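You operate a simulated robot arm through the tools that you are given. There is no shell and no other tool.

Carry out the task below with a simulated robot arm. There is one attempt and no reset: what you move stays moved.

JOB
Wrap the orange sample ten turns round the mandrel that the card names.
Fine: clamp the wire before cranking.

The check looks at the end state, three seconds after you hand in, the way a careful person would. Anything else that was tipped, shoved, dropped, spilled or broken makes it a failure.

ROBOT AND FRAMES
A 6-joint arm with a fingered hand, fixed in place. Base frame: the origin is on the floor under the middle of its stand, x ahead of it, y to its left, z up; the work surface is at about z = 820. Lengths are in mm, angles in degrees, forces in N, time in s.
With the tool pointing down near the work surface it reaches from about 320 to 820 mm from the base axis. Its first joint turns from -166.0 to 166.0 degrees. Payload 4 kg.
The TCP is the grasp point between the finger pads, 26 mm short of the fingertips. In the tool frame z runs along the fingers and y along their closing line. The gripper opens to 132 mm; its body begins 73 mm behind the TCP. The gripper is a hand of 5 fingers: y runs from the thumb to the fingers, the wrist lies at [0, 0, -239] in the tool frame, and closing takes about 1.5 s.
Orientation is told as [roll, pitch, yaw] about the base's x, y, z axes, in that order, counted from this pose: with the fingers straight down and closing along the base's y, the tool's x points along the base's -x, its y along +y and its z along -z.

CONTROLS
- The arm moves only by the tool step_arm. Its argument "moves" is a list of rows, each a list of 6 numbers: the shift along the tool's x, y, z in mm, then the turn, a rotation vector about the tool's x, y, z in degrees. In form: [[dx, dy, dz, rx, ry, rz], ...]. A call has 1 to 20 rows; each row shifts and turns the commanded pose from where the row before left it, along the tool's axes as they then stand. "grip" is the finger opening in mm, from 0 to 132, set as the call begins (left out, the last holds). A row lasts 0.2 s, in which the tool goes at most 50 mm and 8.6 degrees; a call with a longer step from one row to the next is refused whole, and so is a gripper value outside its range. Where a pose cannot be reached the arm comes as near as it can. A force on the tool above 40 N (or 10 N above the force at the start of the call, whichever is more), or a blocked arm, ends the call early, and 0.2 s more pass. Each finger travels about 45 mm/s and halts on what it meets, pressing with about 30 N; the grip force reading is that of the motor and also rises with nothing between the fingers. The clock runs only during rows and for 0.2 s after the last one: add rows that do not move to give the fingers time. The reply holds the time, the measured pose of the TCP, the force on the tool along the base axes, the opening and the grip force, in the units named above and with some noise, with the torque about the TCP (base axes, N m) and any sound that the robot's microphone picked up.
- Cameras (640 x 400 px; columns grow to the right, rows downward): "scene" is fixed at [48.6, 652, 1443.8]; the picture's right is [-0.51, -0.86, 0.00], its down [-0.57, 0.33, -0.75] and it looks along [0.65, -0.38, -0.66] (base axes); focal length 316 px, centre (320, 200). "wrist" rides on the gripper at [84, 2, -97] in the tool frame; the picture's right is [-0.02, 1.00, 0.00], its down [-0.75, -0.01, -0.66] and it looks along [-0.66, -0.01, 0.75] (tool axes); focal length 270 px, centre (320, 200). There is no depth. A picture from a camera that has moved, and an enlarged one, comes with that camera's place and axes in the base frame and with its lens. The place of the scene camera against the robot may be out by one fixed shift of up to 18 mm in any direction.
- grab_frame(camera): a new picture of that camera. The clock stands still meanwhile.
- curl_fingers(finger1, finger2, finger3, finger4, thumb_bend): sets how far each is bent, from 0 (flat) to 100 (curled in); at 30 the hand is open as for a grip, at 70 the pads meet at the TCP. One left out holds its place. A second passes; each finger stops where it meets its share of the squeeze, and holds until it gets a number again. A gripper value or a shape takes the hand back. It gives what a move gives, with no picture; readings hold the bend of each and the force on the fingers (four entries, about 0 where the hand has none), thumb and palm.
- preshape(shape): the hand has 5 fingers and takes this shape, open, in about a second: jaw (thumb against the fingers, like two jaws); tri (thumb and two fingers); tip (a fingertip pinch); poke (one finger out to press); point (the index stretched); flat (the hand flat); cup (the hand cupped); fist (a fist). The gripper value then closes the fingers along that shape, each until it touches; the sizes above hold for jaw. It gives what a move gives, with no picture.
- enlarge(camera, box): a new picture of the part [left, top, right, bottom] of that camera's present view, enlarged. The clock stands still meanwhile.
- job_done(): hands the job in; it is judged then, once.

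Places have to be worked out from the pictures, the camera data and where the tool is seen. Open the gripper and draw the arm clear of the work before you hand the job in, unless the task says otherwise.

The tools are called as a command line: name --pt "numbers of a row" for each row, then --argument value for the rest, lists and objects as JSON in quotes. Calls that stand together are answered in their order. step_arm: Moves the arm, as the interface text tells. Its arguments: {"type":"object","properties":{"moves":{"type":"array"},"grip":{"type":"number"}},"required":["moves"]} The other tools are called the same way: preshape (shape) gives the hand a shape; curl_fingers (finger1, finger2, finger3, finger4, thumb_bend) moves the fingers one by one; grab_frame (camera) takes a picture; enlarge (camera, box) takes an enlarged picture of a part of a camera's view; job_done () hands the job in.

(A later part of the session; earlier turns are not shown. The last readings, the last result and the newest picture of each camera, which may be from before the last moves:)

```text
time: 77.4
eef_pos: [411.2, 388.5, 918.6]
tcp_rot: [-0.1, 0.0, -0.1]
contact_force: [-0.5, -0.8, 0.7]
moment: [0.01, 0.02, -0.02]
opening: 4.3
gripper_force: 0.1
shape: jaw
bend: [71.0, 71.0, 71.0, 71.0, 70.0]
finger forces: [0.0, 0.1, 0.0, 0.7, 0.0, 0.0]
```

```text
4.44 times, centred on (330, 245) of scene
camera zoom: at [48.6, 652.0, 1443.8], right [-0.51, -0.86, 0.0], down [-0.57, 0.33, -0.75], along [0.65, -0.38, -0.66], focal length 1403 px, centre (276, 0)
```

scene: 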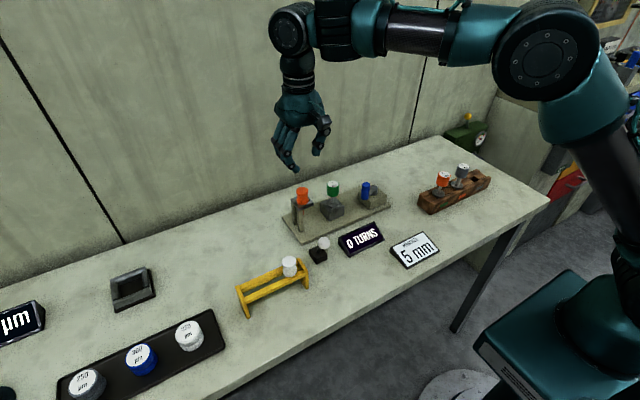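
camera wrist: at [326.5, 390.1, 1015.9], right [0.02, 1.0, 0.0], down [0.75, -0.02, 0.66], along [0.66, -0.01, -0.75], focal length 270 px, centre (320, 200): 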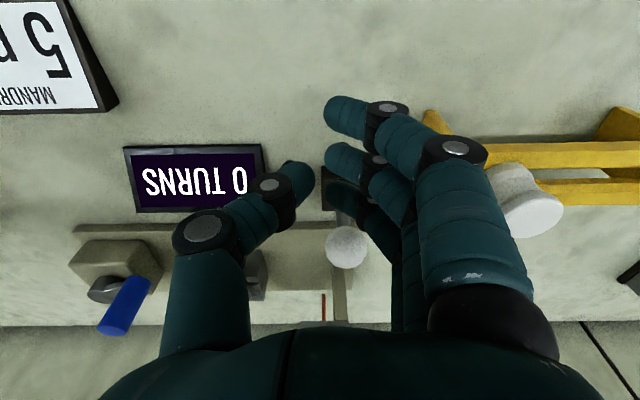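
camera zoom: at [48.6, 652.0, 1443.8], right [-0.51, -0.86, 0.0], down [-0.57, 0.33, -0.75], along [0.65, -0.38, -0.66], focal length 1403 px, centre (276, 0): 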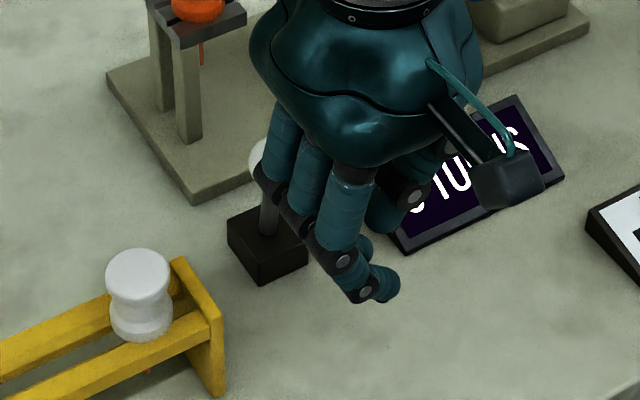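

The hidden fourth finger is already touching the ball (0.7 N) and has swung the lever to about upright. I keep pushing gently in +x toward the far stop.

step_arm --pt "-5 0 0 0 0 0" --pt "-5 0 0 0 0 0" --pt "0 0 0 0 0 0"

step_arm --pt "-5 0 0 0 0 0" --pt "-4 0 0 0 0 0" --pt "0 0 0 0 0 0"

grab_frame --camera "wrist"

enlarge --camera "scene" --box '[280, 200, 380, 290]'

```text
time: 78.2
eef_pos: [422.0, 389.4, 918.9]
tcp_rot: [0.0, 0.0, 0.0]
contact_force: [-0.8, 0.0, 1.2]
moment: [0.01, 0.0, 0.0]
opening: 4.5
gripper_force: 0.1
shape: jaw
bend: [71.0, 71.0, 71.0, 71.0, 70.0]
finger forces: [0.0, 0.0, 0.0, 0.3, 0.1, 0.0]
```

```text
time: 79.0
eef_pos: [430.5, 389.7, 918.9]
tcp_rot: [0.0, 0.0, 0.0]
contact_force: [-0.4, 0.2, 1.2]
moment: [-0.01, 0.02, 0.01]
opening: 4.4
gripper_force: 0.1
shape: jaw
bend: [71.0, 71.0, 71.0, 71.0, 70.0]
finger forces: [0.0, 0.0, 0.0, 0.0, 0.0, 0.1]
```

```text
taken
camera wrist: at [345.5, 391.7, 1016.5], right [0.02, 1.0, 0.0], down [0.75, -0.02, 0.66], along [0.66, -0.01, -0.75], focal length 270 px, centre (320, 200)
```

wrist: 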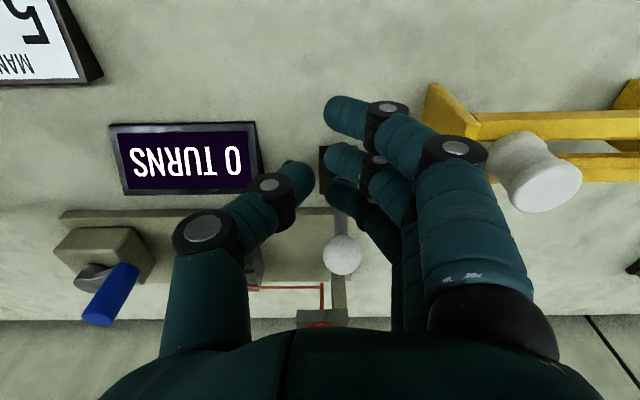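

```text
4.44 times, centred on (330, 245) of scene
camera zoom: at [48.6, 652.0, 1443.8], right [-0.51, -0.86, 0.0], down [-0.57, 0.33, -0.75], along [0.65, -0.38, -0.66], focal length 1403 px, centre (276, 0)
```

zoom: 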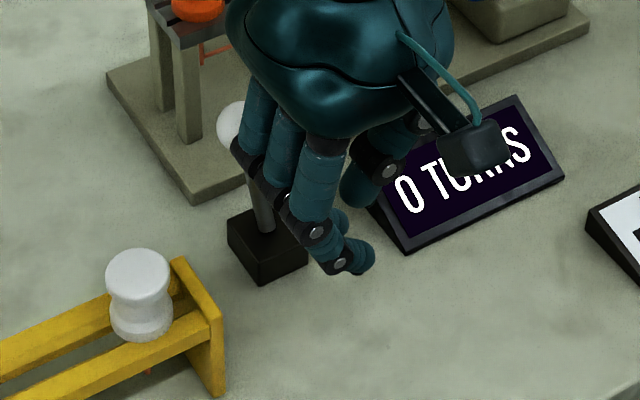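

The lever has flipped over (ball now at about x=498), and the wire has run across from the guide to the mandrel, so it is clamped. I back off in −x and rise.

step_arm --pt "15 0 0 0 0 0" --pt "25 0 0 0 0 0" --pt "0 0 -25 0 0 0" --pt "0 0 -35 0 0 0" --pt "0 0 -35 0 0 0" --pt "0 0 -35 0 0 0" --pt "0 0 0 0 0 0"

grab_frame --camera "scene"

enlarge --camera "scene" --box '[280, 165, 400, 265]'

grab_frame --camera "wrist"

```text
time: 80.6
eef_pos: [390.8, 389.7, 1048.8]
tcp_rot: [0.0, 0.1, 0.0]
contact_force: [0.7, -0.6, -0.1]
moment: [0.0, 0.02, -0.01]
opening: 4.6
gripper_force: 0.0
shape: jaw
bend: [71.0, 71.0, 71.0, 71.0, 70.0]
finger forces: [0.0, 0.0, 0.1, 0.0, 0.0, 0.1]
```

```text
taken
```

scene: 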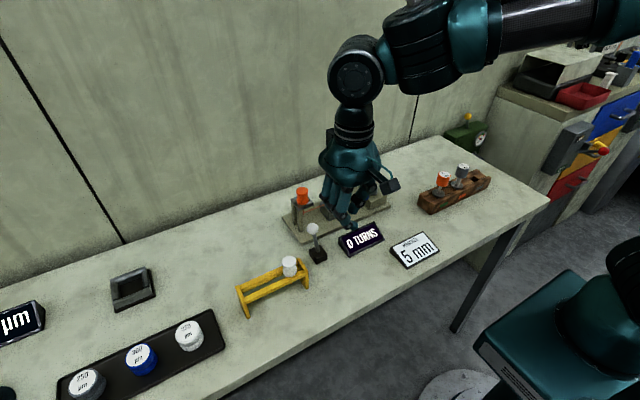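

```text
4.00 times, centred on (340, 215) of scene
camera zoom: at [48.6, 652.0, 1443.8], right [-0.51, -0.86, 0.0], down [-0.57, 0.33, -0.75], along [0.65, -0.38, -0.66], focal length 1263 px, centre (240, 140)
```

zoom: 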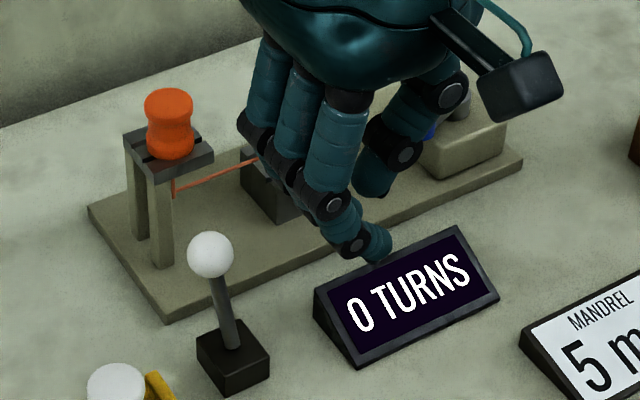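

```text
taken
camera wrist: at [307.0, 391.2, 1146.8], right [0.02, 1.0, 0.0], down [0.75, -0.02, 0.66], along [0.66, -0.01, -0.75], focal length 270 px, centre (320, 200)
```

wrist: 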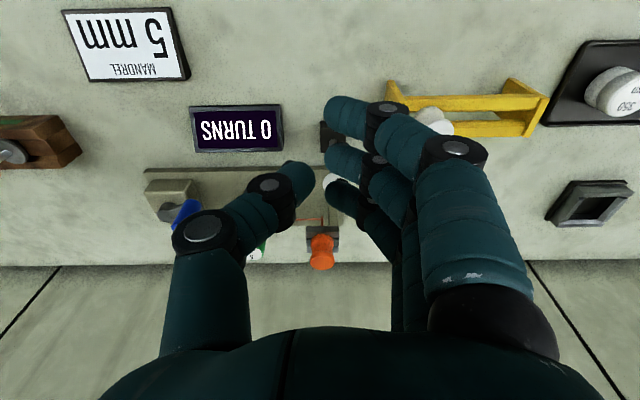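

The lever now leans the other way and the wire is strung to the mandrel; the display still reads 0 TURNS. Next is the crank: I fly above it and look, to refine the hub and handle positions.

step_arm --grip 46 --pt "-24.8 -31.7 0 0 0 0" --pt "-24.8 -31.7 0 0 0 0" --pt "-24.8 -31.7 0 0 0 0" --pt "-24.8 -31.7 0 0 0 0" --pt "-24.8 -31.7 10 0 0 0" --pt "-24.8 -31.7 20 0 0 0" --pt "0 0 10 0 0 0" --pt "0 0 0 0 0 0" --pt "0 0 0 0 0 0"

grab_frame --camera "wrist"

enlarge --camera "wrist" --box '[210, 30, 430, 220]'

enlarge --camera "scene" --box '[280, 150, 420, 265]'

```text
time: 82.6
eef_pos: [539.0, 201.2, 1009.8]
tcp_rot: [0.0, 0.0, 0.0]
contact_force: [0.5, -0.1, -0.3]
moment: [0.02, -0.03, -0.03]
opening: 45.2
gripper_force: 0.0
shape: jaw
bend: [73.0, 73.0, 73.0, 73.0, 70.0]
finger forces: [0.0, 0.0, 0.1, 0.1, 0.1, 0.1]
```

```text
taken
camera wrist: at [454.5, 201.5, 1106.9], right [0.02, 1.0, 0.0], down [0.75, -0.02, 0.66], along [0.66, -0.01, -0.75], focal length 270 px, centre (320, 200)
```

wrist: 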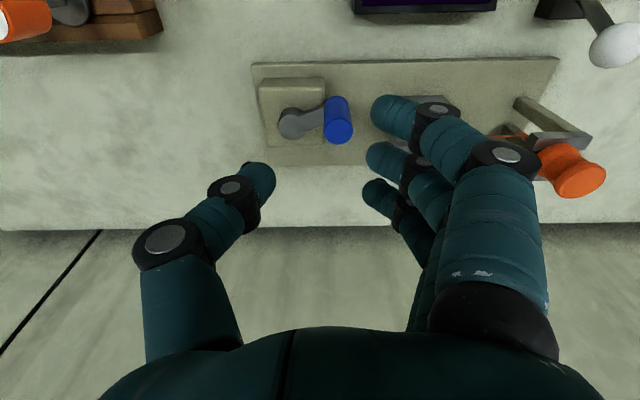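

```text
2.11 times, centred on (320, 125) of wrist
camera zoom: at [454.5, 201.5, 1106.9], right [0.02, 1.0, 0.0], down [0.75, -0.02, 0.66], along [0.66, -0.01, -0.75], focal length 569 px, centre (320, 358)
```

zoom: 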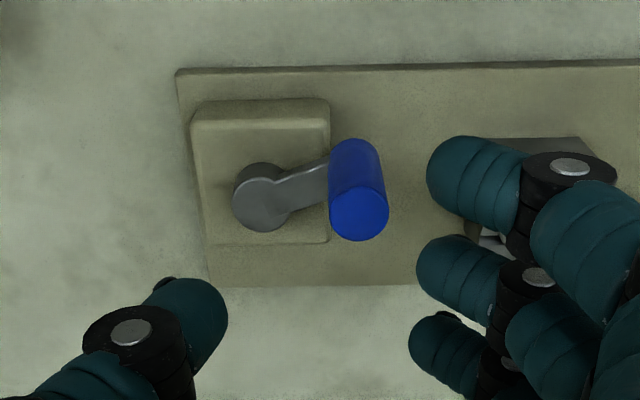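

```text
3.48 times, centred on (350, 208) of scene
camera zoom: at [48.6, 652.0, 1443.8], right [-0.51, -0.86, 0.0], down [-0.57, 0.33, -0.75], along [0.65, -0.38, -0.66], focal length 1098 px, centre (216, 174)
```

zoom: 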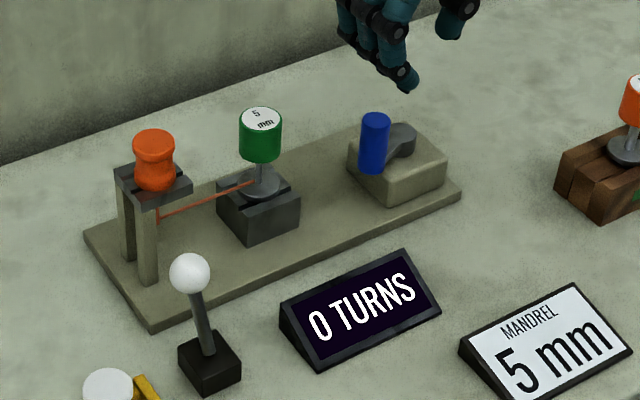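

The handle top is at about (552,214,917), dia 22, the hub at about (565.5,176), and the crank radius about 40 mm. I descend around the handle with the hand at 46 mm.

step_arm --pt "-12 6 10 0 0 0" --pt "0 0 25 0 0 0" --pt "0 0 25 0 0 0" --pt "0 0 18 0 0 0" --pt "0 0 10 0 0 0" --pt "0 0 0 0 0 0"

grab_frame --camera "wrist"

enlarge --camera "scene" --box '[310, 140, 420, 230]'

```text
time: 84.0
eef_pos: [552.9, 206.4, 921.0]
tcp_rot: [0.0, 0.2, 0.0]
contact_force: [-0.1, -0.8, 0.1]
moment: [0.03, -0.02, 0.02]
opening: 45.2
gripper_force: 0.0
shape: jaw
bend: [73.0, 73.0, 73.0, 73.0, 70.0]
finger forces: [0.0, 0.1, 0.0, 0.1, 0.0, 0.0]
```

```text
taken
camera wrist: at [468.5, 207.9, 1018.0], right [0.02, 1.0, 0.0], down [0.75, -0.02, 0.66], along [0.66, -0.01, -0.75], focal length 270 px, centre (320, 200)
```

wrist: 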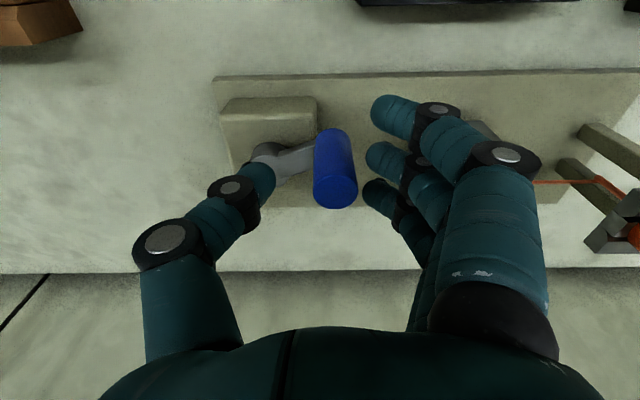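

```text
4.44 times, centred on (365, 185) of scene
camera zoom: at [48.6, 652.0, 1443.8], right [-0.51, -0.86, 0.0], down [-0.57, 0.33, -0.75], along [0.65, -0.38, -0.66], focal length 1403 px, centre (120, 267)
```

zoom: 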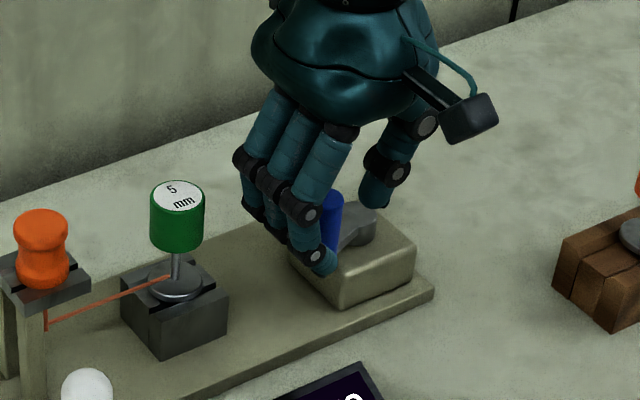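

The handle sits centered between the thumb and fingers. I close onto it.

step_arm --grip 14 --pt "0 0 0 0 0 0" --pt "0 0 0 0 0 0" --pt "0 0 0 0 0 0" --pt "0 0 0 0 0 0"

grab_frame --camera "wrist"

enlarge --camera "scene" --box '[330, 160, 400, 225]'

```text
time: 85.0
eef_pos: [552.3, 206.9, 920.3]
tcp_rot: [0.0, -0.1, 0.1]
contact_force: [-0.5, 6.2, 2.1]
moment: [0.19, 0.0, -0.03]
opening: 15.3
gripper_force: 0.1
shape: jaw
bend: [72.0, 71.0, 71.0, 72.0, 70.0]
finger forces: [0.0, 4.3, 1.7, 0.0, 0.0, 0.0]
```

```text
taken
camera wrist: at [468.5, 208.2, 1018.3], right [0.02, 1.0, 0.0], down [0.75, -0.01, 0.66], along [0.66, -0.01, -0.75], focal length 270 px, centre (320, 200)
```

wrist: 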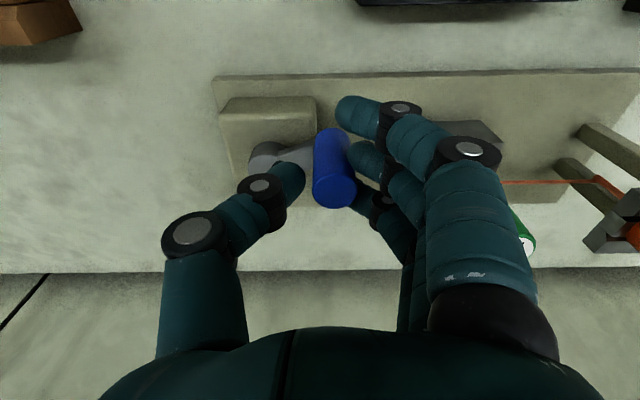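

```text
6.15 times, centred on (365, 192) of scene
camera zoom: at [48.6, 652.0, 1443.8], right [-0.51, -0.86, 0.0], down [-0.57, 0.33, -0.75], along [0.65, -0.38, -0.66], focal length 1943 px, centre (43, 246)
```

zoom: 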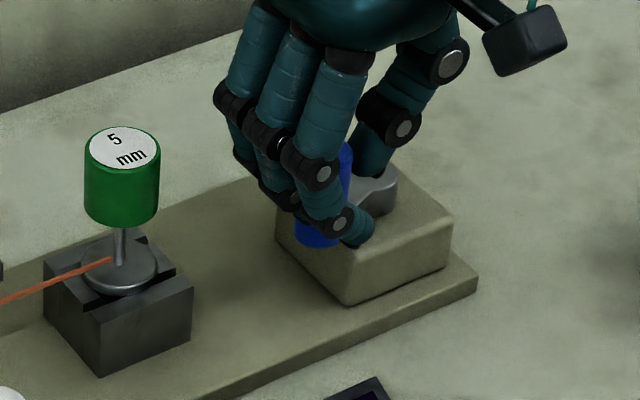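

The fingers touch but the thumb is still about 5 mm off. I shift 3 mm toward +y and close fully so both sides hold the handle.

step_arm --pt "0 3 0 0 0 0" --pt "0 0 0 0 0 0"

step_arm --grip 6 --pt "0 0 0 0 0 0" --pt "0 0 0 0 0 0" --pt "0 0 0 0 0 0" --pt "0 0 0 0 0 0"

grab_frame --camera "wrist"

enlarge --camera "scene" --box '[320, 160, 400, 260]'

```text
time: 85.6
eef_pos: [552.5, 209.1, 921.0]
tcp_rot: [0.0, 0.0, 0.0]
contact_force: [0.1, 2.5, 1.7]
moment: [0.09, 0.05, -0.04]
opening: 15.1
gripper_force: 0.1
shape: jaw
bend: [72.0, 71.0, 72.0, 72.0, 70.0]
finger forces: [0.1, 2.7, 1.0, 0.0, 0.1, 0.0]
```

```text
time: 86.6
eef_pos: [553.6, 208.0, 919.8]
tcp_rot: [-0.1, 0.1, -0.1]
contact_force: [2.5, -9.6, -4.1]
moment: [-0.09, -0.05, -0.03]
opening: 3.0
gripper_force: 29.7
shape: jaw
bend: [67.0, 72.0, 72.0, 67.0, 70.0]
finger forces: [0.0, 8.6, 7.9, 0.0, 26.5, 0.0]
```

```text
taken
camera wrist: at [468.7, 209.7, 1017.6], right [0.02, 1.0, 0.0], down [0.75, -0.02, 0.66], along [0.66, -0.02, -0.75], focal length 270 px, centre (320, 200)
```

wrist: 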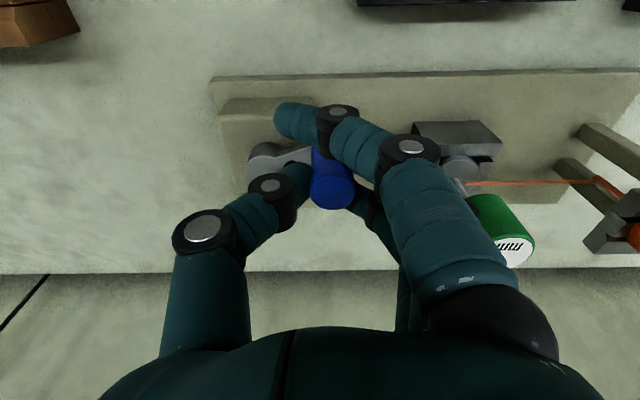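

```text
4.00 times, centred on (360, 210) of scene
camera zoom: at [48.6, 652.0, 1443.8], right [-0.51, -0.86, 0.0], down [-0.57, 0.33, -0.75], along [0.65, -0.38, -0.66], focal length 1263 px, centre (160, 160)
```

zoom: 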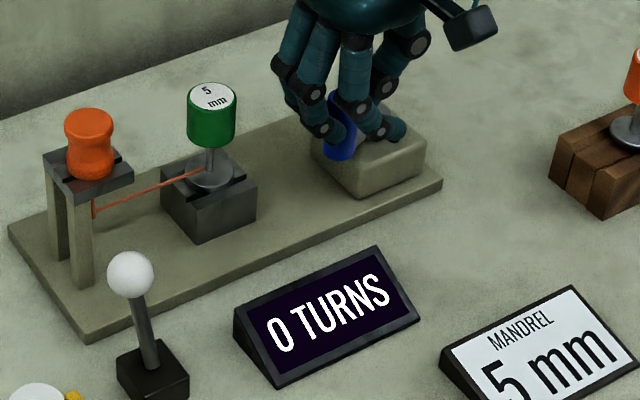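

The handle is held; a 10 N residual in y shows a small offset, so I relieve 1.5 mm. Then I test-rotate the crank 30° clockwise about the hub and check forces.

step_arm --pt "0 -1.5 0 0 0 0" --pt "0 0 0 0 0 0"

step_arm --pt "-6.78 1.63 0 0 0 0" --pt "-6.96 0.43 0 0 0 0" --pt "-6.92 -0.79 0 0 0 0" --pt "0 0 0 0 0 0"

grab_frame --camera "wrist"

enlarge --camera "scene" --box '[290, 160, 410, 260]'

```text
time: 87.2
eef_pos: [553.5, 208.7, 920.0]
tcp_rot: [0.0, 0.1, 0.0]
contact_force: [4.2, -4.9, -2.9]
moment: [-0.01, -0.05, 0.01]
opening: 2.6
gripper_force: 29.9
shape: jaw
bend: [67.0, 72.0, 72.0, 67.0, 70.0]
finger forces: [0.1, 10.3, 9.3, 0.0, 23.7, 0.0]
```

```text
time: 88.2
eef_pos: [571.3, 209.2, 921.3]
tcp_rot: [0.0, -0.1, 0.1]
contact_force: [-2.4, -5.7, -5.8]
moment: [-0.06, 0.05, -0.04]
opening: 1.3
gripper_force: 30.2
shape: jaw
bend: [67.0, 71.0, 72.0, 67.0, 70.0]
finger forces: [0.1, 11.5, 4.3, 0.0, 17.9, 0.1]
```

```text
taken
camera wrist: at [486.7, 210.1, 1018.8], right [0.02, 1.0, 0.0], down [0.75, -0.02, 0.66], along [0.66, -0.01, -0.75], focal length 270 px, centre (320, 200)
```

wrist: 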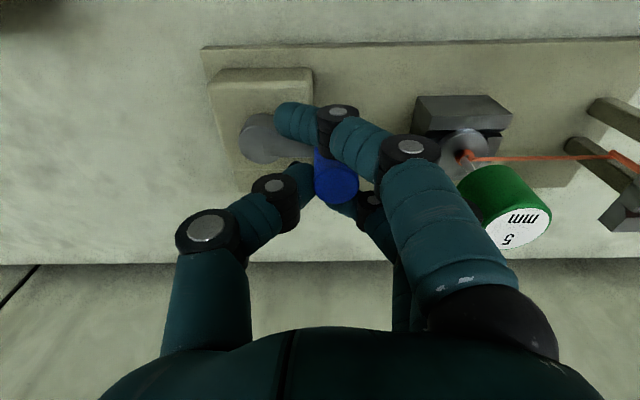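

```text
4.00 times, centred on (350, 210) of scene
camera zoom: at [48.6, 652.0, 1443.8], right [-0.51, -0.86, 0.0], down [-0.57, 0.33, -0.75], along [0.65, -0.38, -0.66], focal length 1263 px, centre (200, 160)
```

zoom: 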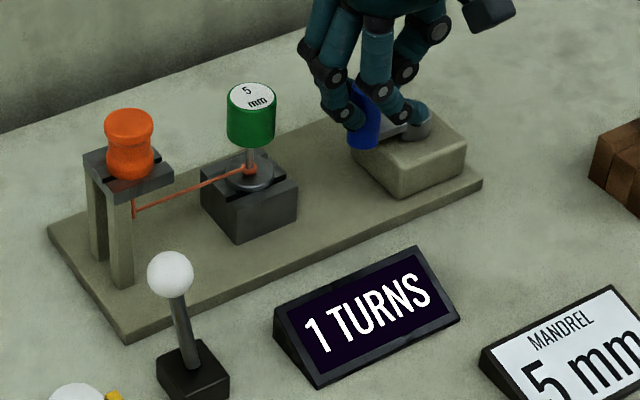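

The display already reads 1 TURNS after about 30° of crank, with a coil visible on the mandrel, so the crank is geared. I go in small steps and read the display each time.

step_arm --pt "-3.4 -1.2 0 0 0 0" --pt "-3.3 -1.4 0 0 0 0" --pt "0 0 0 0 0 0"

enlarge --camera "scene" --box '[290, 160, 410, 260]'

grab_frame --camera "wrist"

```text
time: 89.0
eef_pos: [577.7, 206.5, 920.5]
tcp_rot: [0.1, 0.0, 0.0]
contact_force: [-5.0, -5.2, -1.6]
moment: [0.06, 0.08, -0.12]
opening: 1.2
gripper_force: 30.3
shape: jaw
bend: [67.0, 71.0, 73.0, 67.0, 71.0]
finger forces: [0.0, 13.0, 1.6, 0.0, 16.8, 0.0]
```

```text
4.00 times, centred on (350, 210) of scene
camera zoom: at [48.6, 652.0, 1443.8], right [-0.51, -0.86, 0.0], down [-0.57, 0.33, -0.75], along [0.65, -0.38, -0.66], focal length 1263 px, centre (200, 160)
```

zoom: 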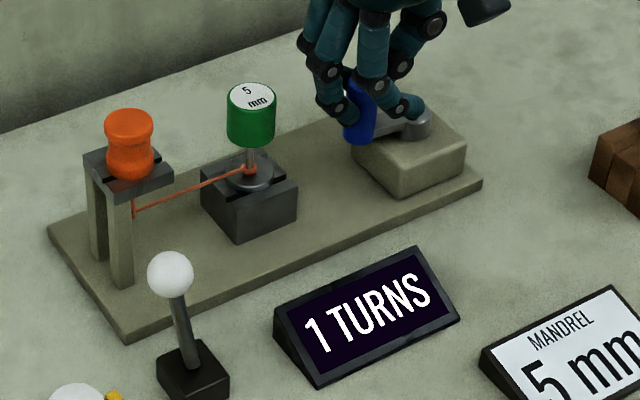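

```text
taken
camera wrist: at [493.2, 208.0, 1018.5], right [0.02, 1.0, 0.0], down [0.75, -0.02, 0.66], along [0.66, -0.01, -0.75], focal length 270 px, centre (320, 200)
```

wrist: 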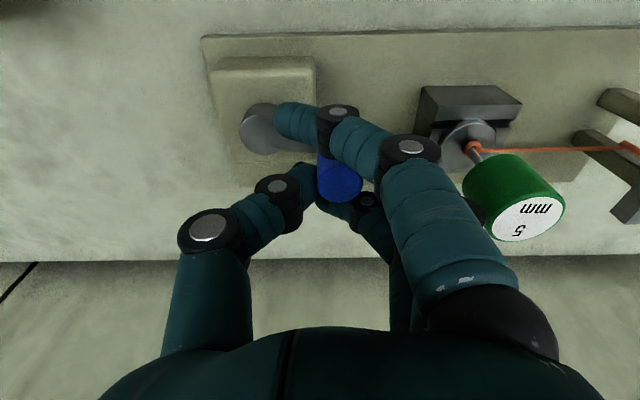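

The handle is riding against one finger and the display still shows 1. I continue 20° along the circle and read again.

step_arm --pt "-4.3 -1.6 0 0 0 0" --pt "-4.3 -2.0 0 0 0 0" --pt "-4.3 -2.4 0 0 0 0" --pt "0 0 0 0 0 0"

enlarge --camera "scene" --box '[290, 160, 410, 260]'

grab_frame --camera "wrist"

```text
time: 90.0
eef_pos: [591.2, 200.9, 921.5]
tcp_rot: [0.0, 0.0, 0.2]
contact_force: [-0.8, 6.0, 3.0]
moment: [0.33, 0.08, -0.16]
opening: 1.0
gripper_force: 30.1
shape: jaw
bend: [67.0, 71.0, 73.0, 67.0, 74.0]
finger forces: [0.0, 16.4, 0.0, 0.0, 12.5, 0.0]
```

```text
4.00 times, centred on (350, 210) of scene
camera zoom: at [48.6, 652.0, 1443.8], right [-0.51, -0.86, 0.0], down [-0.57, 0.33, -0.75], along [0.65, -0.38, -0.66], focal length 1263 px, centre (200, 160)
```

zoom: 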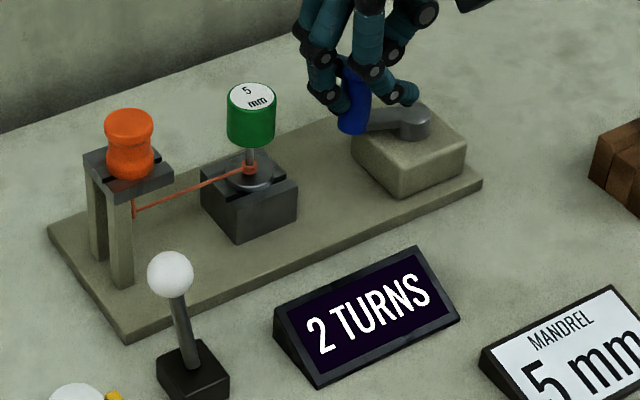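

```text
taken
camera wrist: at [506.9, 201.7, 1018.0], right [0.02, 1.0, 0.0], down [0.75, -0.01, 0.66], along [0.66, -0.01, -0.75], focal length 270 px, centre (320, 200)
```

wrist: 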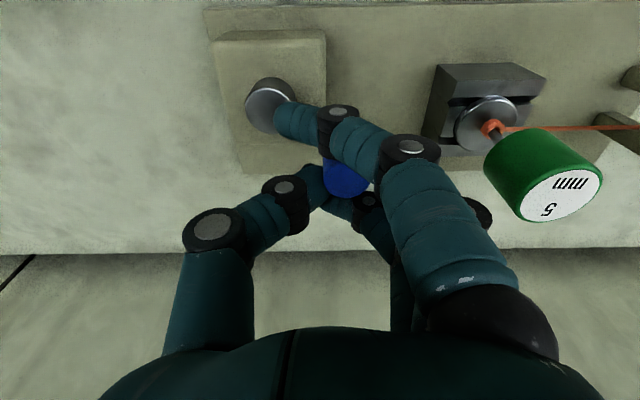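

The display shows 2 TURNS, but the handle is being squeezed out of the grip because the hand doesn't turn with the crank. I open gently and rise, to re-approach with the hand yawed along the crank so the fingers push squarely from behind.

step_arm --grip 42 --pt "0 0 0 0 0 0" --pt "0 0 0 0 0 0" --pt "0 0 0 0 0 0" --pt "0 0 -10 0 0 0" --pt "0 0 -25 0 0 0" --pt "0 0 -35 0 0 0" --pt "0 0 0 0 0 0"

grab_frame --camera "wrist"

enlarge --camera "scene" --box '[290, 160, 410, 260]'

```text
time: 91.6
eef_pos: [590.4, 200.5, 993.2]
tcp_rot: [0.0, 0.1, -0.1]
contact_force: [-1.0, 0.3, 0.0]
moment: [-0.02, 0.01, -0.01]
opening: 41.6
gripper_force: 0.1
shape: jaw
bend: [73.0, 73.0, 74.0, 73.0, 70.0]
finger forces: [0.2, 0.1, 0.0, 0.0, 0.0, 0.0]
```

```text
taken
camera wrist: at [506.2, 202.2, 1090.5], right [0.02, 1.0, 0.0], down [0.75, -0.01, 0.66], along [0.66, -0.01, -0.75], focal length 270 px, centre (320, 200)
```

wrist: 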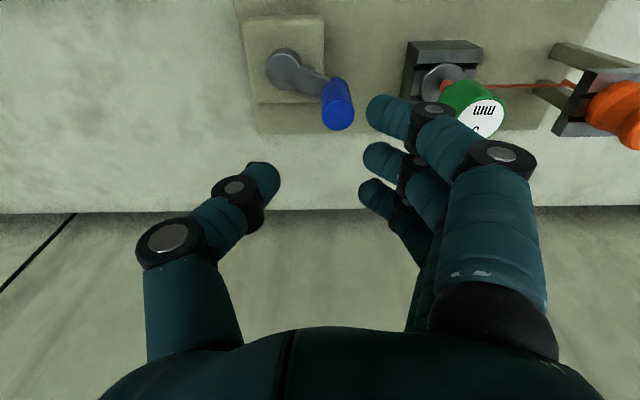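

```text
4.00 times, centred on (350, 210) of scene
camera zoom: at [48.6, 652.0, 1443.8], right [-0.51, -0.86, 0.0], down [-0.57, 0.33, -0.75], along [0.65, -0.38, -0.66], focal length 1263 px, centre (200, 160)
```

zoom: 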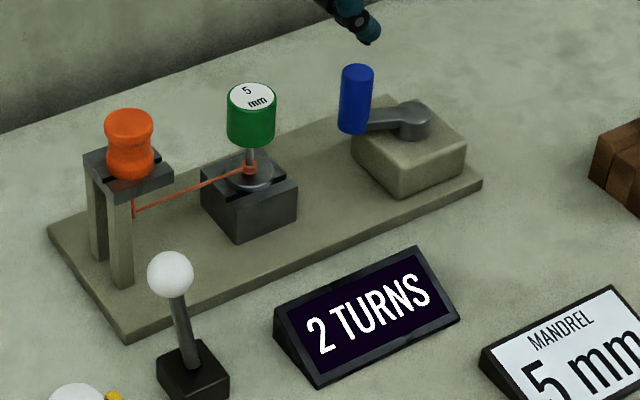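

The handle is now at θ≈64° (about (583,213)), R≈41, hub about (565.2,176), so 2 turns took about 45° of crank. I turn the hand to yaw 64 above the handle so the fingers sit behind it and the thumb ahead.

step_arm --pt "3.6 10.7 0 0 0 0" --pt "0 0 0 0 0 -8" --pt "0 0 0 0 0 -8" --pt "0 0 0 0 0 -8" --pt "0 0 0 0 0 -8" --pt "0 0 0 0 0 -8" --pt "0 0 0 0 0 -8" --pt "0 0 0 0 0 -8" --pt "0 0 0 0 0 -8" --pt "0 0 0 0 0 0" --pt "0 0 0 0 0 0"

grab_frame --camera "wrist"

```text
time: 94.0
eef_pos: [588.9, 212.5, 989.6]
tcp_rot: [0.1, -0.1, 64.1]
contact_force: [-1.0, -0.6, -1.4]
moment: [0.02, 0.03, 0.0]
opening: 41.6
gripper_force: 0.0
shape: jaw
bend: [73.0, 73.0, 74.0, 73.0, 70.0]
finger forces: [0.0, 0.0, 0.0, 0.0, 0.0, 0.1]
```

```text
taken
camera wrist: at [549.3, 135.6, 1087.8], right [-0.89, 0.46, 0.0], down [0.34, 0.67, 0.66], along [0.3, 0.59, -0.75], focal length 270 px, centre (320, 200)
```

wrist: 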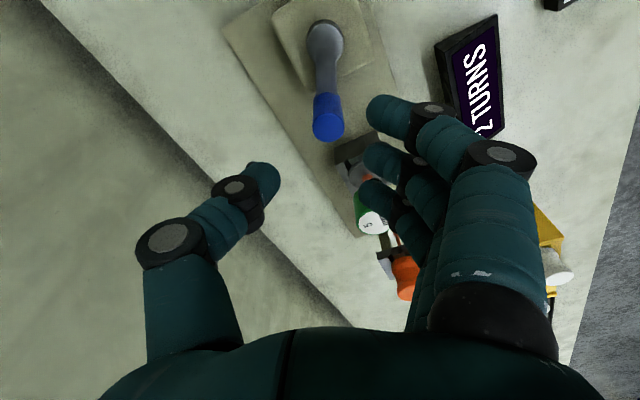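

The handle is centered at tool (0,+6), and the wrist camera now also sees the display. I descend around it and close loosely to 16 mm as a cage.

step_arm --pt "0 0 20 0 0 0" --pt "0 0 22 0 0 0" --pt "0 0 16 0 0 0" --pt "0 0 10 0 0 0" --pt "0 0 0 0 0 0"

step_arm --grip 17 --pt "0 0 0 0 0 0" --pt "0 0 0 0 0 0" --pt "0 0 0 0 0 0" --pt "0 0 0 0 0 0"

grab_frame --camera "wrist"

enlarge --camera "scene" --box '[290, 160, 410, 260]'

```text
time: 95.2
eef_pos: [587.5, 211.5, 922.8]
tcp_rot: [0.0, 0.0, 64.0]
contact_force: [0.0, -0.6, -0.4]
moment: [-0.01, 0.0, 0.04]
opening: 41.6
gripper_force: 0.0
shape: jaw
bend: [73.0, 73.0, 74.0, 73.0, 70.0]
finger forces: [0.1, 0.1, 0.1, 0.0, 0.0, 0.0]
```

```text
time: 96.2
eef_pos: [588.9, 211.1, 923.8]
tcp_rot: [0.0, 0.1, 64.1]
contact_force: [-1.0, 0.7, -0.1]
moment: [0.0, -0.01, -0.05]
opening: 17.7
gripper_force: 0.1
shape: jaw
bend: [72.0, 72.0, 72.0, 72.0, 70.0]
finger forces: [0.0, 0.5, 0.1, 0.1, 0.1, 0.0]
```

```text
taken
camera wrist: at [550.1, 136.1, 1019.4], right [-0.89, 0.46, 0.0], down [0.34, 0.67, 0.66], along [0.3, 0.59, -0.75], focal length 270 px, centre (320, 200)
```

wrist: 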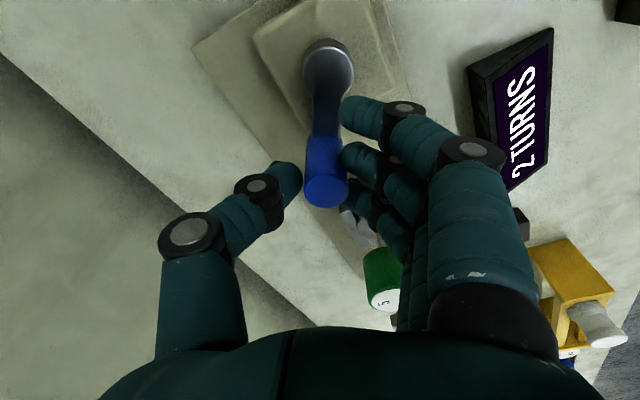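

```text
4.00 times, centred on (350, 210) of scene
camera zoom: at [48.6, 652.0, 1443.8], right [-0.51, -0.86, 0.0], down [-0.57, 0.33, -0.75], along [0.65, -0.38, -0.66], focal length 1263 px, centre (200, 160)
```

zoom: 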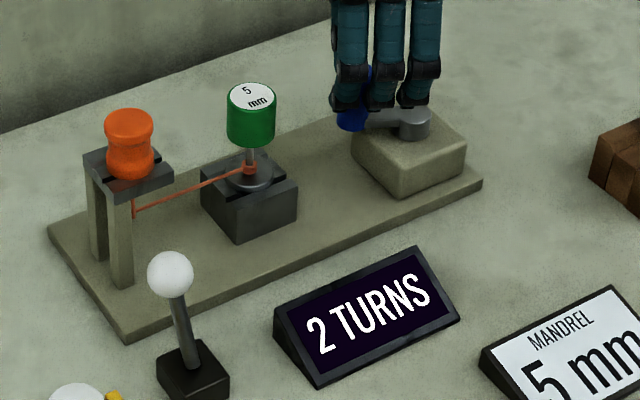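

The fingers are just touching the back of the handle. I now rotate the whole hand rigidly about the hub by 16° clockwise (yaw follows) and check the pose, forces and display.

step_arm --pt "1.2 -5.8 0 0 0 8" --pt "1.2 -5.8 0 0 0 8" --pt "0 0 0 0 0 0"

grab_frame --camera "wrist"

enlarge --camera "scene" --box '[290, 160, 410, 260]'

```text
time: 97.0
eef_pos: [597.5, 202.6, 922.5]
tcp_rot: [0.1, -0.1, 47.9]
contact_force: [-0.1, 0.5, 0.7]
moment: [0.03, 0.01, -0.04]
opening: 17.8
gripper_force: 0.0
shape: jaw
bend: [72.0, 72.0, 72.0, 72.0, 70.0]
finger forces: [0.0, 0.4, 1.2, 0.0, 0.0, 0.1]
```

```text
taken
camera wrist: at [539.2, 140.4, 1019.9], right [-0.73, 0.69, 0.0], down [0.52, 0.55, 0.66], along [0.45, 0.48, -0.75], focal length 270 px, centre (320, 200)
```

wrist: 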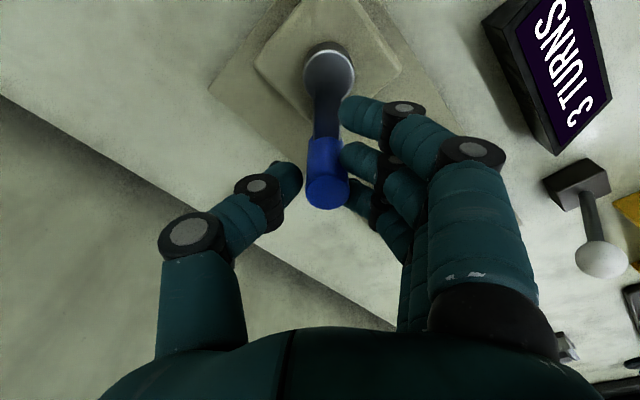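

```text
4.00 times, centred on (350, 210) of scene
camera zoom: at [48.6, 652.0, 1443.8], right [-0.51, -0.86, 0.0], down [-0.57, 0.33, -0.75], along [0.65, -0.38, -0.66], focal length 1263 px, centre (200, 160)
```

zoom: 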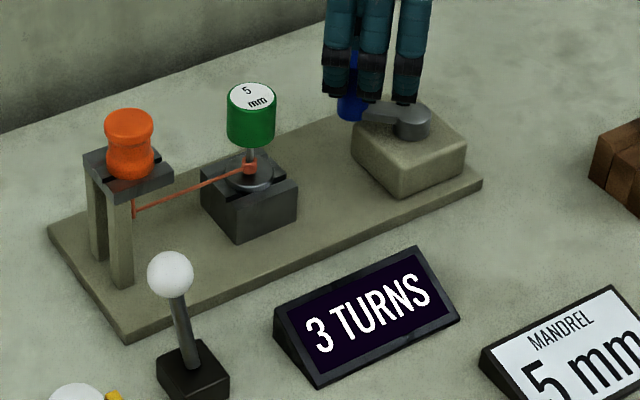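

The rigid rotation works cleanly (forces about 1 N) and the display reads 3 TURNS at yaw 47.9. I go in 4° steps to find where the count changes.

step_arm --pt "0.51 -2.91 0 0 0 4" --pt "0 0 0 0 0 0"

enlarge --camera "scene" --box '[290, 160, 410, 260]'

step_arm --pt "0.51 -2.91 0 0 0 4" --pt "0 0 0 0 0 0"

enlarge --camera "scene" --box '[290, 160, 410, 260]'

```text
time: 97.6
eef_pos: [599.2, 200.2, 923.0]
tcp_rot: [0.0, 0.0, 43.9]
contact_force: [-0.2, 0.9, 0.4]
moment: [0.0, 0.0, -0.01]
opening: 17.9
gripper_force: 0.1
shape: jaw
bend: [72.0, 72.0, 72.0, 72.0, 70.0]
finger forces: [0.0, 0.6, 0.5, 0.0, 0.0, 0.0]
```

```text
4.00 times, centred on (350, 210) of scene
camera zoom: at [48.6, 652.0, 1443.8], right [-0.51, -0.86, 0.0], down [-0.57, 0.33, -0.75], along [0.65, -0.38, -0.66], focal length 1263 px, centre (200, 160)
```

zoom: 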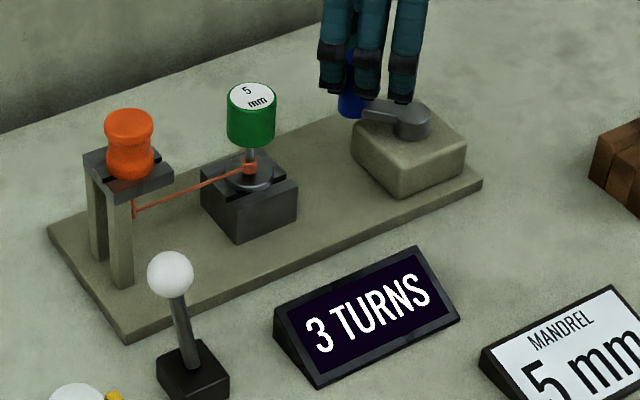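

```text
time: 98.2
eef_pos: [600.9, 198.5, 923.2]
tcp_rot: [0.0, 0.1, 40.0]
contact_force: [0.0, 1.3, 0.2]
moment: [0.0, -0.02, 0.02]
opening: 17.3
gripper_force: 0.1
shape: jaw
bend: [72.0, 72.0, 72.0, 72.0, 70.0]
finger forces: [0.0, 0.7, 0.5, 0.0, 0.1, 0.0]
```

```text
4.00 times, centred on (350, 210) of scene
camera zoom: at [48.6, 652.0, 1443.8], right [-0.51, -0.86, 0.0], down [-0.57, 0.33, -0.75], along [0.65, -0.38, -0.66], focal length 1263 px, centre (200, 160)
```

zoom: 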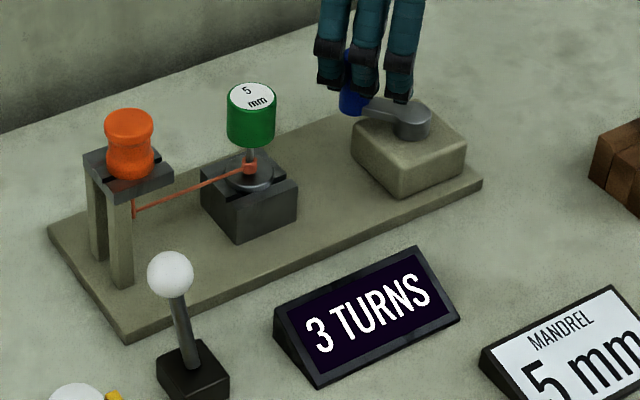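

step_arm --pt "0.51 -2.91 0 0 0 4" --pt "0 0 0 0 0 0"

enlarge --camera "scene" --box '[290, 160, 410, 260]'

step_arm --pt "0.51 -2.91 0 0 0 4" --pt "0 0 0 0 0 0"

enlarge --camera "scene" --box '[290, 160, 410, 260]'

```text
time: 98.8
eef_pos: [603.2, 195.0, 923.3]
tcp_rot: [0.1, 0.0, 36.0]
contact_force: [0.0, -0.3, -0.5]
moment: [0.0, 0.04, -0.05]
opening: 17.6
gripper_force: 0.0
shape: jaw
bend: [72.0, 72.0, 72.0, 72.0, 70.0]
finger forces: [0.0, 0.6, 0.7, 0.0, 0.0, 0.0]
```

```text
4.00 times, centred on (350, 210) of scene
camera zoom: at [48.6, 652.0, 1443.8], right [-0.51, -0.86, 0.0], down [-0.57, 0.33, -0.75], along [0.65, -0.38, -0.66], focal length 1263 px, centre (200, 160)
```

zoom: 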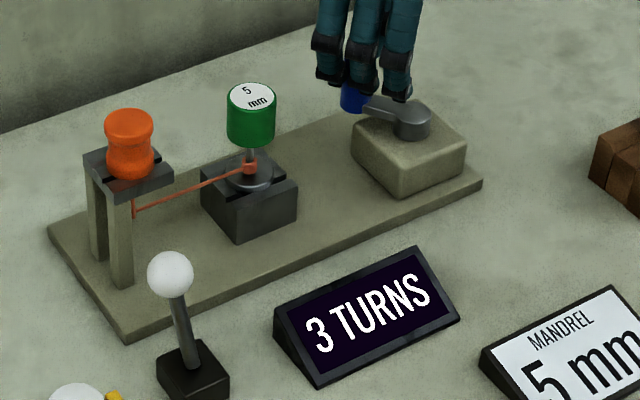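

```text
time: 99.4
eef_pos: [603.5, 193.2, 923.3]
tcp_rot: [0.1, 0.0, 32.1]
contact_force: [0.6, 1.1, -0.4]
moment: [0.03, -0.05, -0.01]
opening: 17.6
gripper_force: 0.0
shape: jaw
bend: [72.0, 72.0, 72.0, 72.0, 70.0]
finger forces: [0.1, 0.3, 0.9, 0.1, 0.0, 0.1]
```

```text
4.00 times, centred on (350, 210) of scene
camera zoom: at [48.6, 652.0, 1443.8], right [-0.51, -0.86, 0.0], down [-0.57, 0.33, -0.75], along [0.65, -0.38, -0.66], focal length 1263 px, centre (200, 160)
```

zoom: 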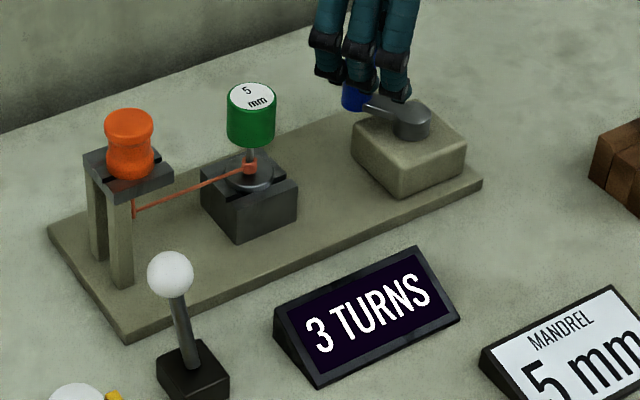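

step_arm --pt "0.51 -2.91 0 0 0 4" --pt "0 0 0 0 0 0"

enlarge --camera "scene" --box '[290, 160, 410, 260]'

step_arm --pt "0.51 -2.91 0 0 0 4" --pt "0 0 0 0 0 0"

enlarge --camera "scene" --box '[290, 160, 410, 260]'

```text
time: 100.0
eef_pos: [605.1, 190.7, 924.1]
tcp_rot: [0.0, 0.1, 28.0]
contact_force: [0.2, -0.2, -0.5]
moment: [0.02, 0.02, -0.03]
opening: 17.5
gripper_force: 0.2
shape: jaw
bend: [72.0, 72.0, 72.0, 72.0, 70.0]
finger forces: [0.1, 0.5, 0.3, 0.0, 0.0, 0.0]
```

```text
4.00 times, centred on (350, 210) of scene
camera zoom: at [48.6, 652.0, 1443.8], right [-0.51, -0.86, 0.0], down [-0.57, 0.33, -0.75], along [0.65, -0.38, -0.66], focal length 1263 px, centre (200, 160)
```

zoom: 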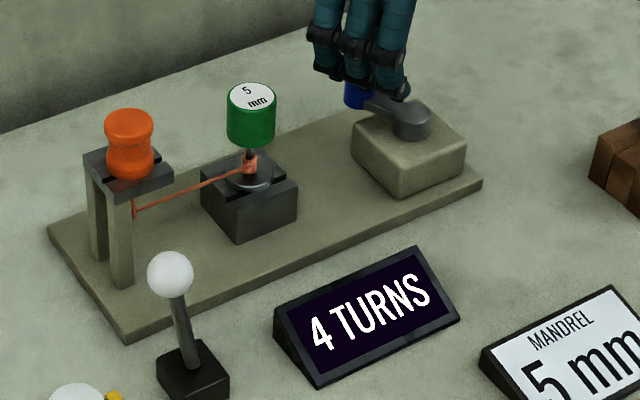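

```text
time: 100.6
eef_pos: [606.1, 187.4, 923.8]
tcp_rot: [0.0, -0.1, 23.9]
contact_force: [-0.1, 0.7, -0.8]
moment: [-0.03, 0.01, 0.0]
opening: 17.5
gripper_force: 0.0
shape: jaw
bend: [72.0, 72.0, 72.0, 72.0, 70.0]
finger forces: [0.0, 0.6, 0.3, 0.1, 0.0, 0.1]
```

```text
4.00 times, centred on (350, 210) of scene
camera zoom: at [48.6, 652.0, 1443.8], right [-0.51, -0.86, 0.0], down [-0.57, 0.33, -0.75], along [0.65, -0.38, -0.66], focal length 1263 px, centre (200, 160)
```

zoom: 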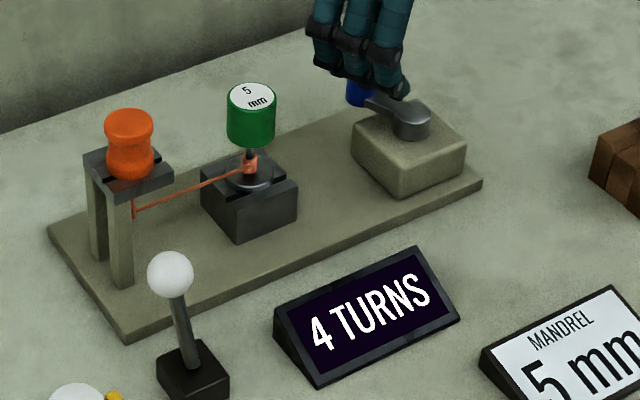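

4 TURNS appeared between yaw 32 and 28. I continue; two 4° steps at once, then single steps with checks.

step_arm --pt "0.51 -2.91 0 0 0 4" --pt "0.51 -2.91 0 0 0 4" --pt "0 0 0 0 0 0"

enlarge --camera "scene" --box '[290, 160, 410, 260]'

grab_frame --camera "wrist"

step_arm --pt "0.51 -2.91 0 0 0 4" --pt "0 0 0 0 0 0"

enlarge --camera "scene" --box '[290, 160, 410, 260]'

```text
time: 101.4
eef_pos: [608.1, 180.7, 923.3]
tcp_rot: [-0.1, 0.0, 16.1]
contact_force: [0.1, 1.5, 0.7]
moment: [0.02, 0.0, 0.0]
opening: 17.5
gripper_force: 0.1
shape: jaw
bend: [72.0, 72.0, 72.0, 72.0, 70.0]
finger forces: [0.0, 0.4, 0.8, 0.0, 0.1, 0.1]
```

```text
4.00 times, centred on (350, 210) of scene
camera zoom: at [48.6, 652.0, 1443.8], right [-0.51, -0.86, 0.0], down [-0.57, 0.33, -0.75], along [0.65, -0.38, -0.66], focal length 1263 px, centre (200, 160)
```

zoom: 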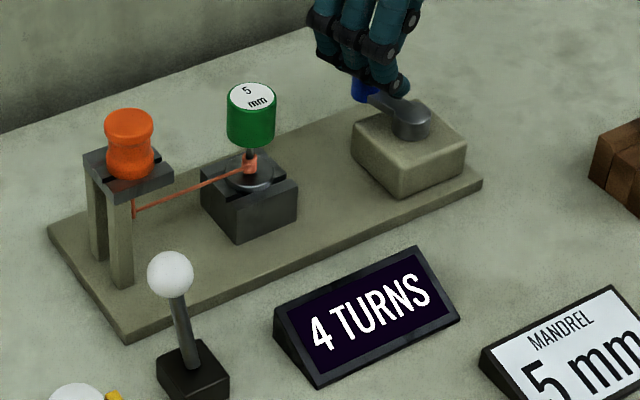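

```text
taken
camera wrist: at [525.3, 158.9, 1020.9], right [-0.26, 0.97, 0.0], down [0.73, 0.19, 0.66], along [0.64, 0.17, -0.75], focal length 270 px, centre (320, 200)
```

wrist: 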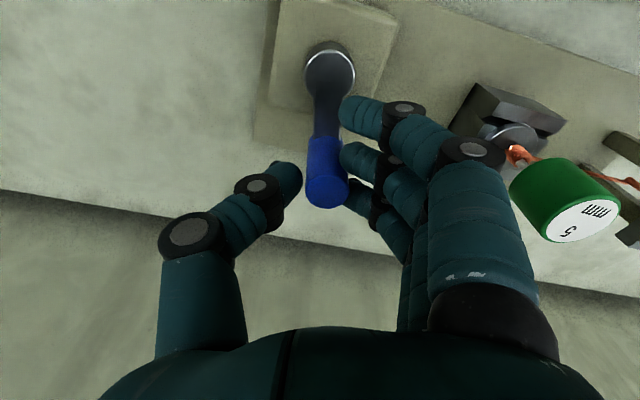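

```text
time: 102.0
eef_pos: [607.3, 178.6, 924.1]
tcp_rot: [0.0, 0.0, 12.0]
contact_force: [1.0, 0.6, 0.6]
moment: [0.0, 0.0, -0.01]
opening: 17.3
gripper_force: 0.1
shape: jaw
bend: [72.0, 72.0, 72.0, 72.0, 70.0]
finger forces: [0.0, 0.4, 0.9, 0.1, 0.0, 0.0]
```

```text
4.00 times, centred on (350, 210) of scene
camera zoom: at [48.6, 652.0, 1443.8], right [-0.51, -0.86, 0.0], down [-0.57, 0.33, -0.75], along [0.65, -0.38, -0.66], focal length 1263 px, centre (200, 160)
```

zoom: 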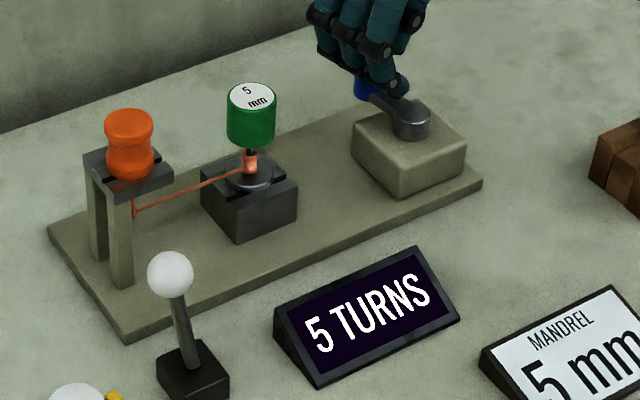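

5 TURNS appeared between yaw 16 and 12, so roughly 16–20° per turn. I continue in steps, reading each time.

step_arm --pt "0.51 -2.91 0 0 0 4" --pt "0.51 -2.91 0 0 0 4" --pt "0.51 -2.91 0 0 0 4" --pt "0 0 0 0 0 0"

enlarge --camera "scene" --box '[290, 160, 410, 260]'

step_arm --pt "0.38 -2.18 0 0 0 3" --pt "0 0 0 0 0 0"

enlarge --camera "scene" --box '[290, 160, 410, 260]'

```text
time: 103.0
eef_pos: [606.7, 169.8, 923.2]
tcp_rot: [0.0, 0.0, 0.0]
contact_force: [0.4, 0.7, 0.3]
moment: [0.03, -0.02, 0.01]
opening: 17.3
gripper_force: 0.0
shape: jaw
bend: [72.0, 72.0, 72.0, 72.0, 70.0]
finger forces: [0.1, 0.5, 0.8, 0.1, 0.0, 0.1]
```

```text
4.00 times, centred on (350, 210) of scene
camera zoom: at [48.6, 652.0, 1443.8], right [-0.51, -0.86, 0.0], down [-0.57, 0.33, -0.75], along [0.65, -0.38, -0.66], focal length 1263 px, centre (200, 160)
```

zoom: 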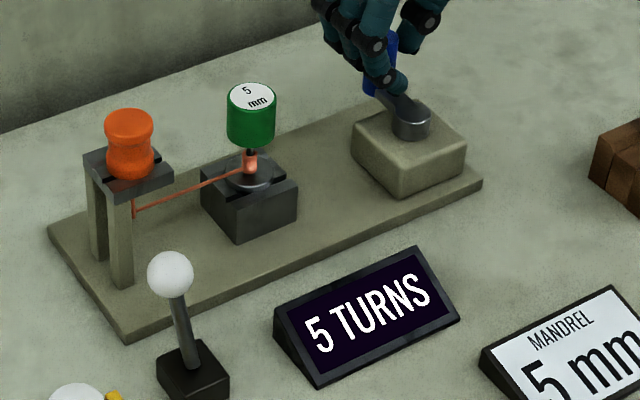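

```text
time: 103.6
eef_pos: [605.5, 168.8, 924.6]
tcp_rot: [0.0, 0.1, -2.9]
contact_force: [-0.6, 0.4, -0.4]
moment: [0.01, 0.0, 0.0]
opening: 17.7
gripper_force: 0.1
shape: jaw
bend: [72.0, 72.0, 72.0, 72.0, 70.0]
finger forces: [0.0, 0.6, 0.4, 0.0, 0.0, 0.1]
```

```text
4.00 times, centred on (350, 210) of scene
camera zoom: at [48.6, 652.0, 1443.8], right [-0.51, -0.86, 0.0], down [-0.57, 0.33, -0.75], along [0.65, -0.38, -0.66], focal length 1263 px, centre (200, 160)
```

zoom: 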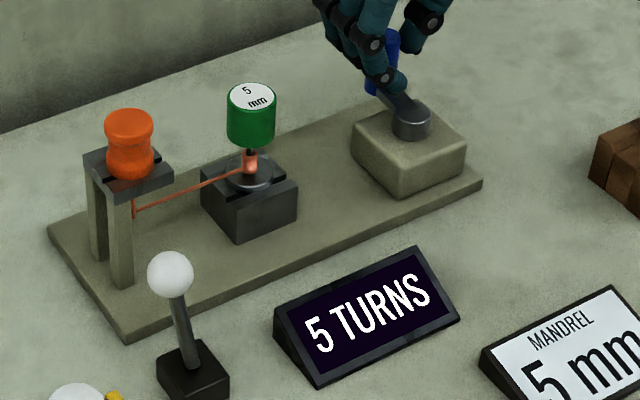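

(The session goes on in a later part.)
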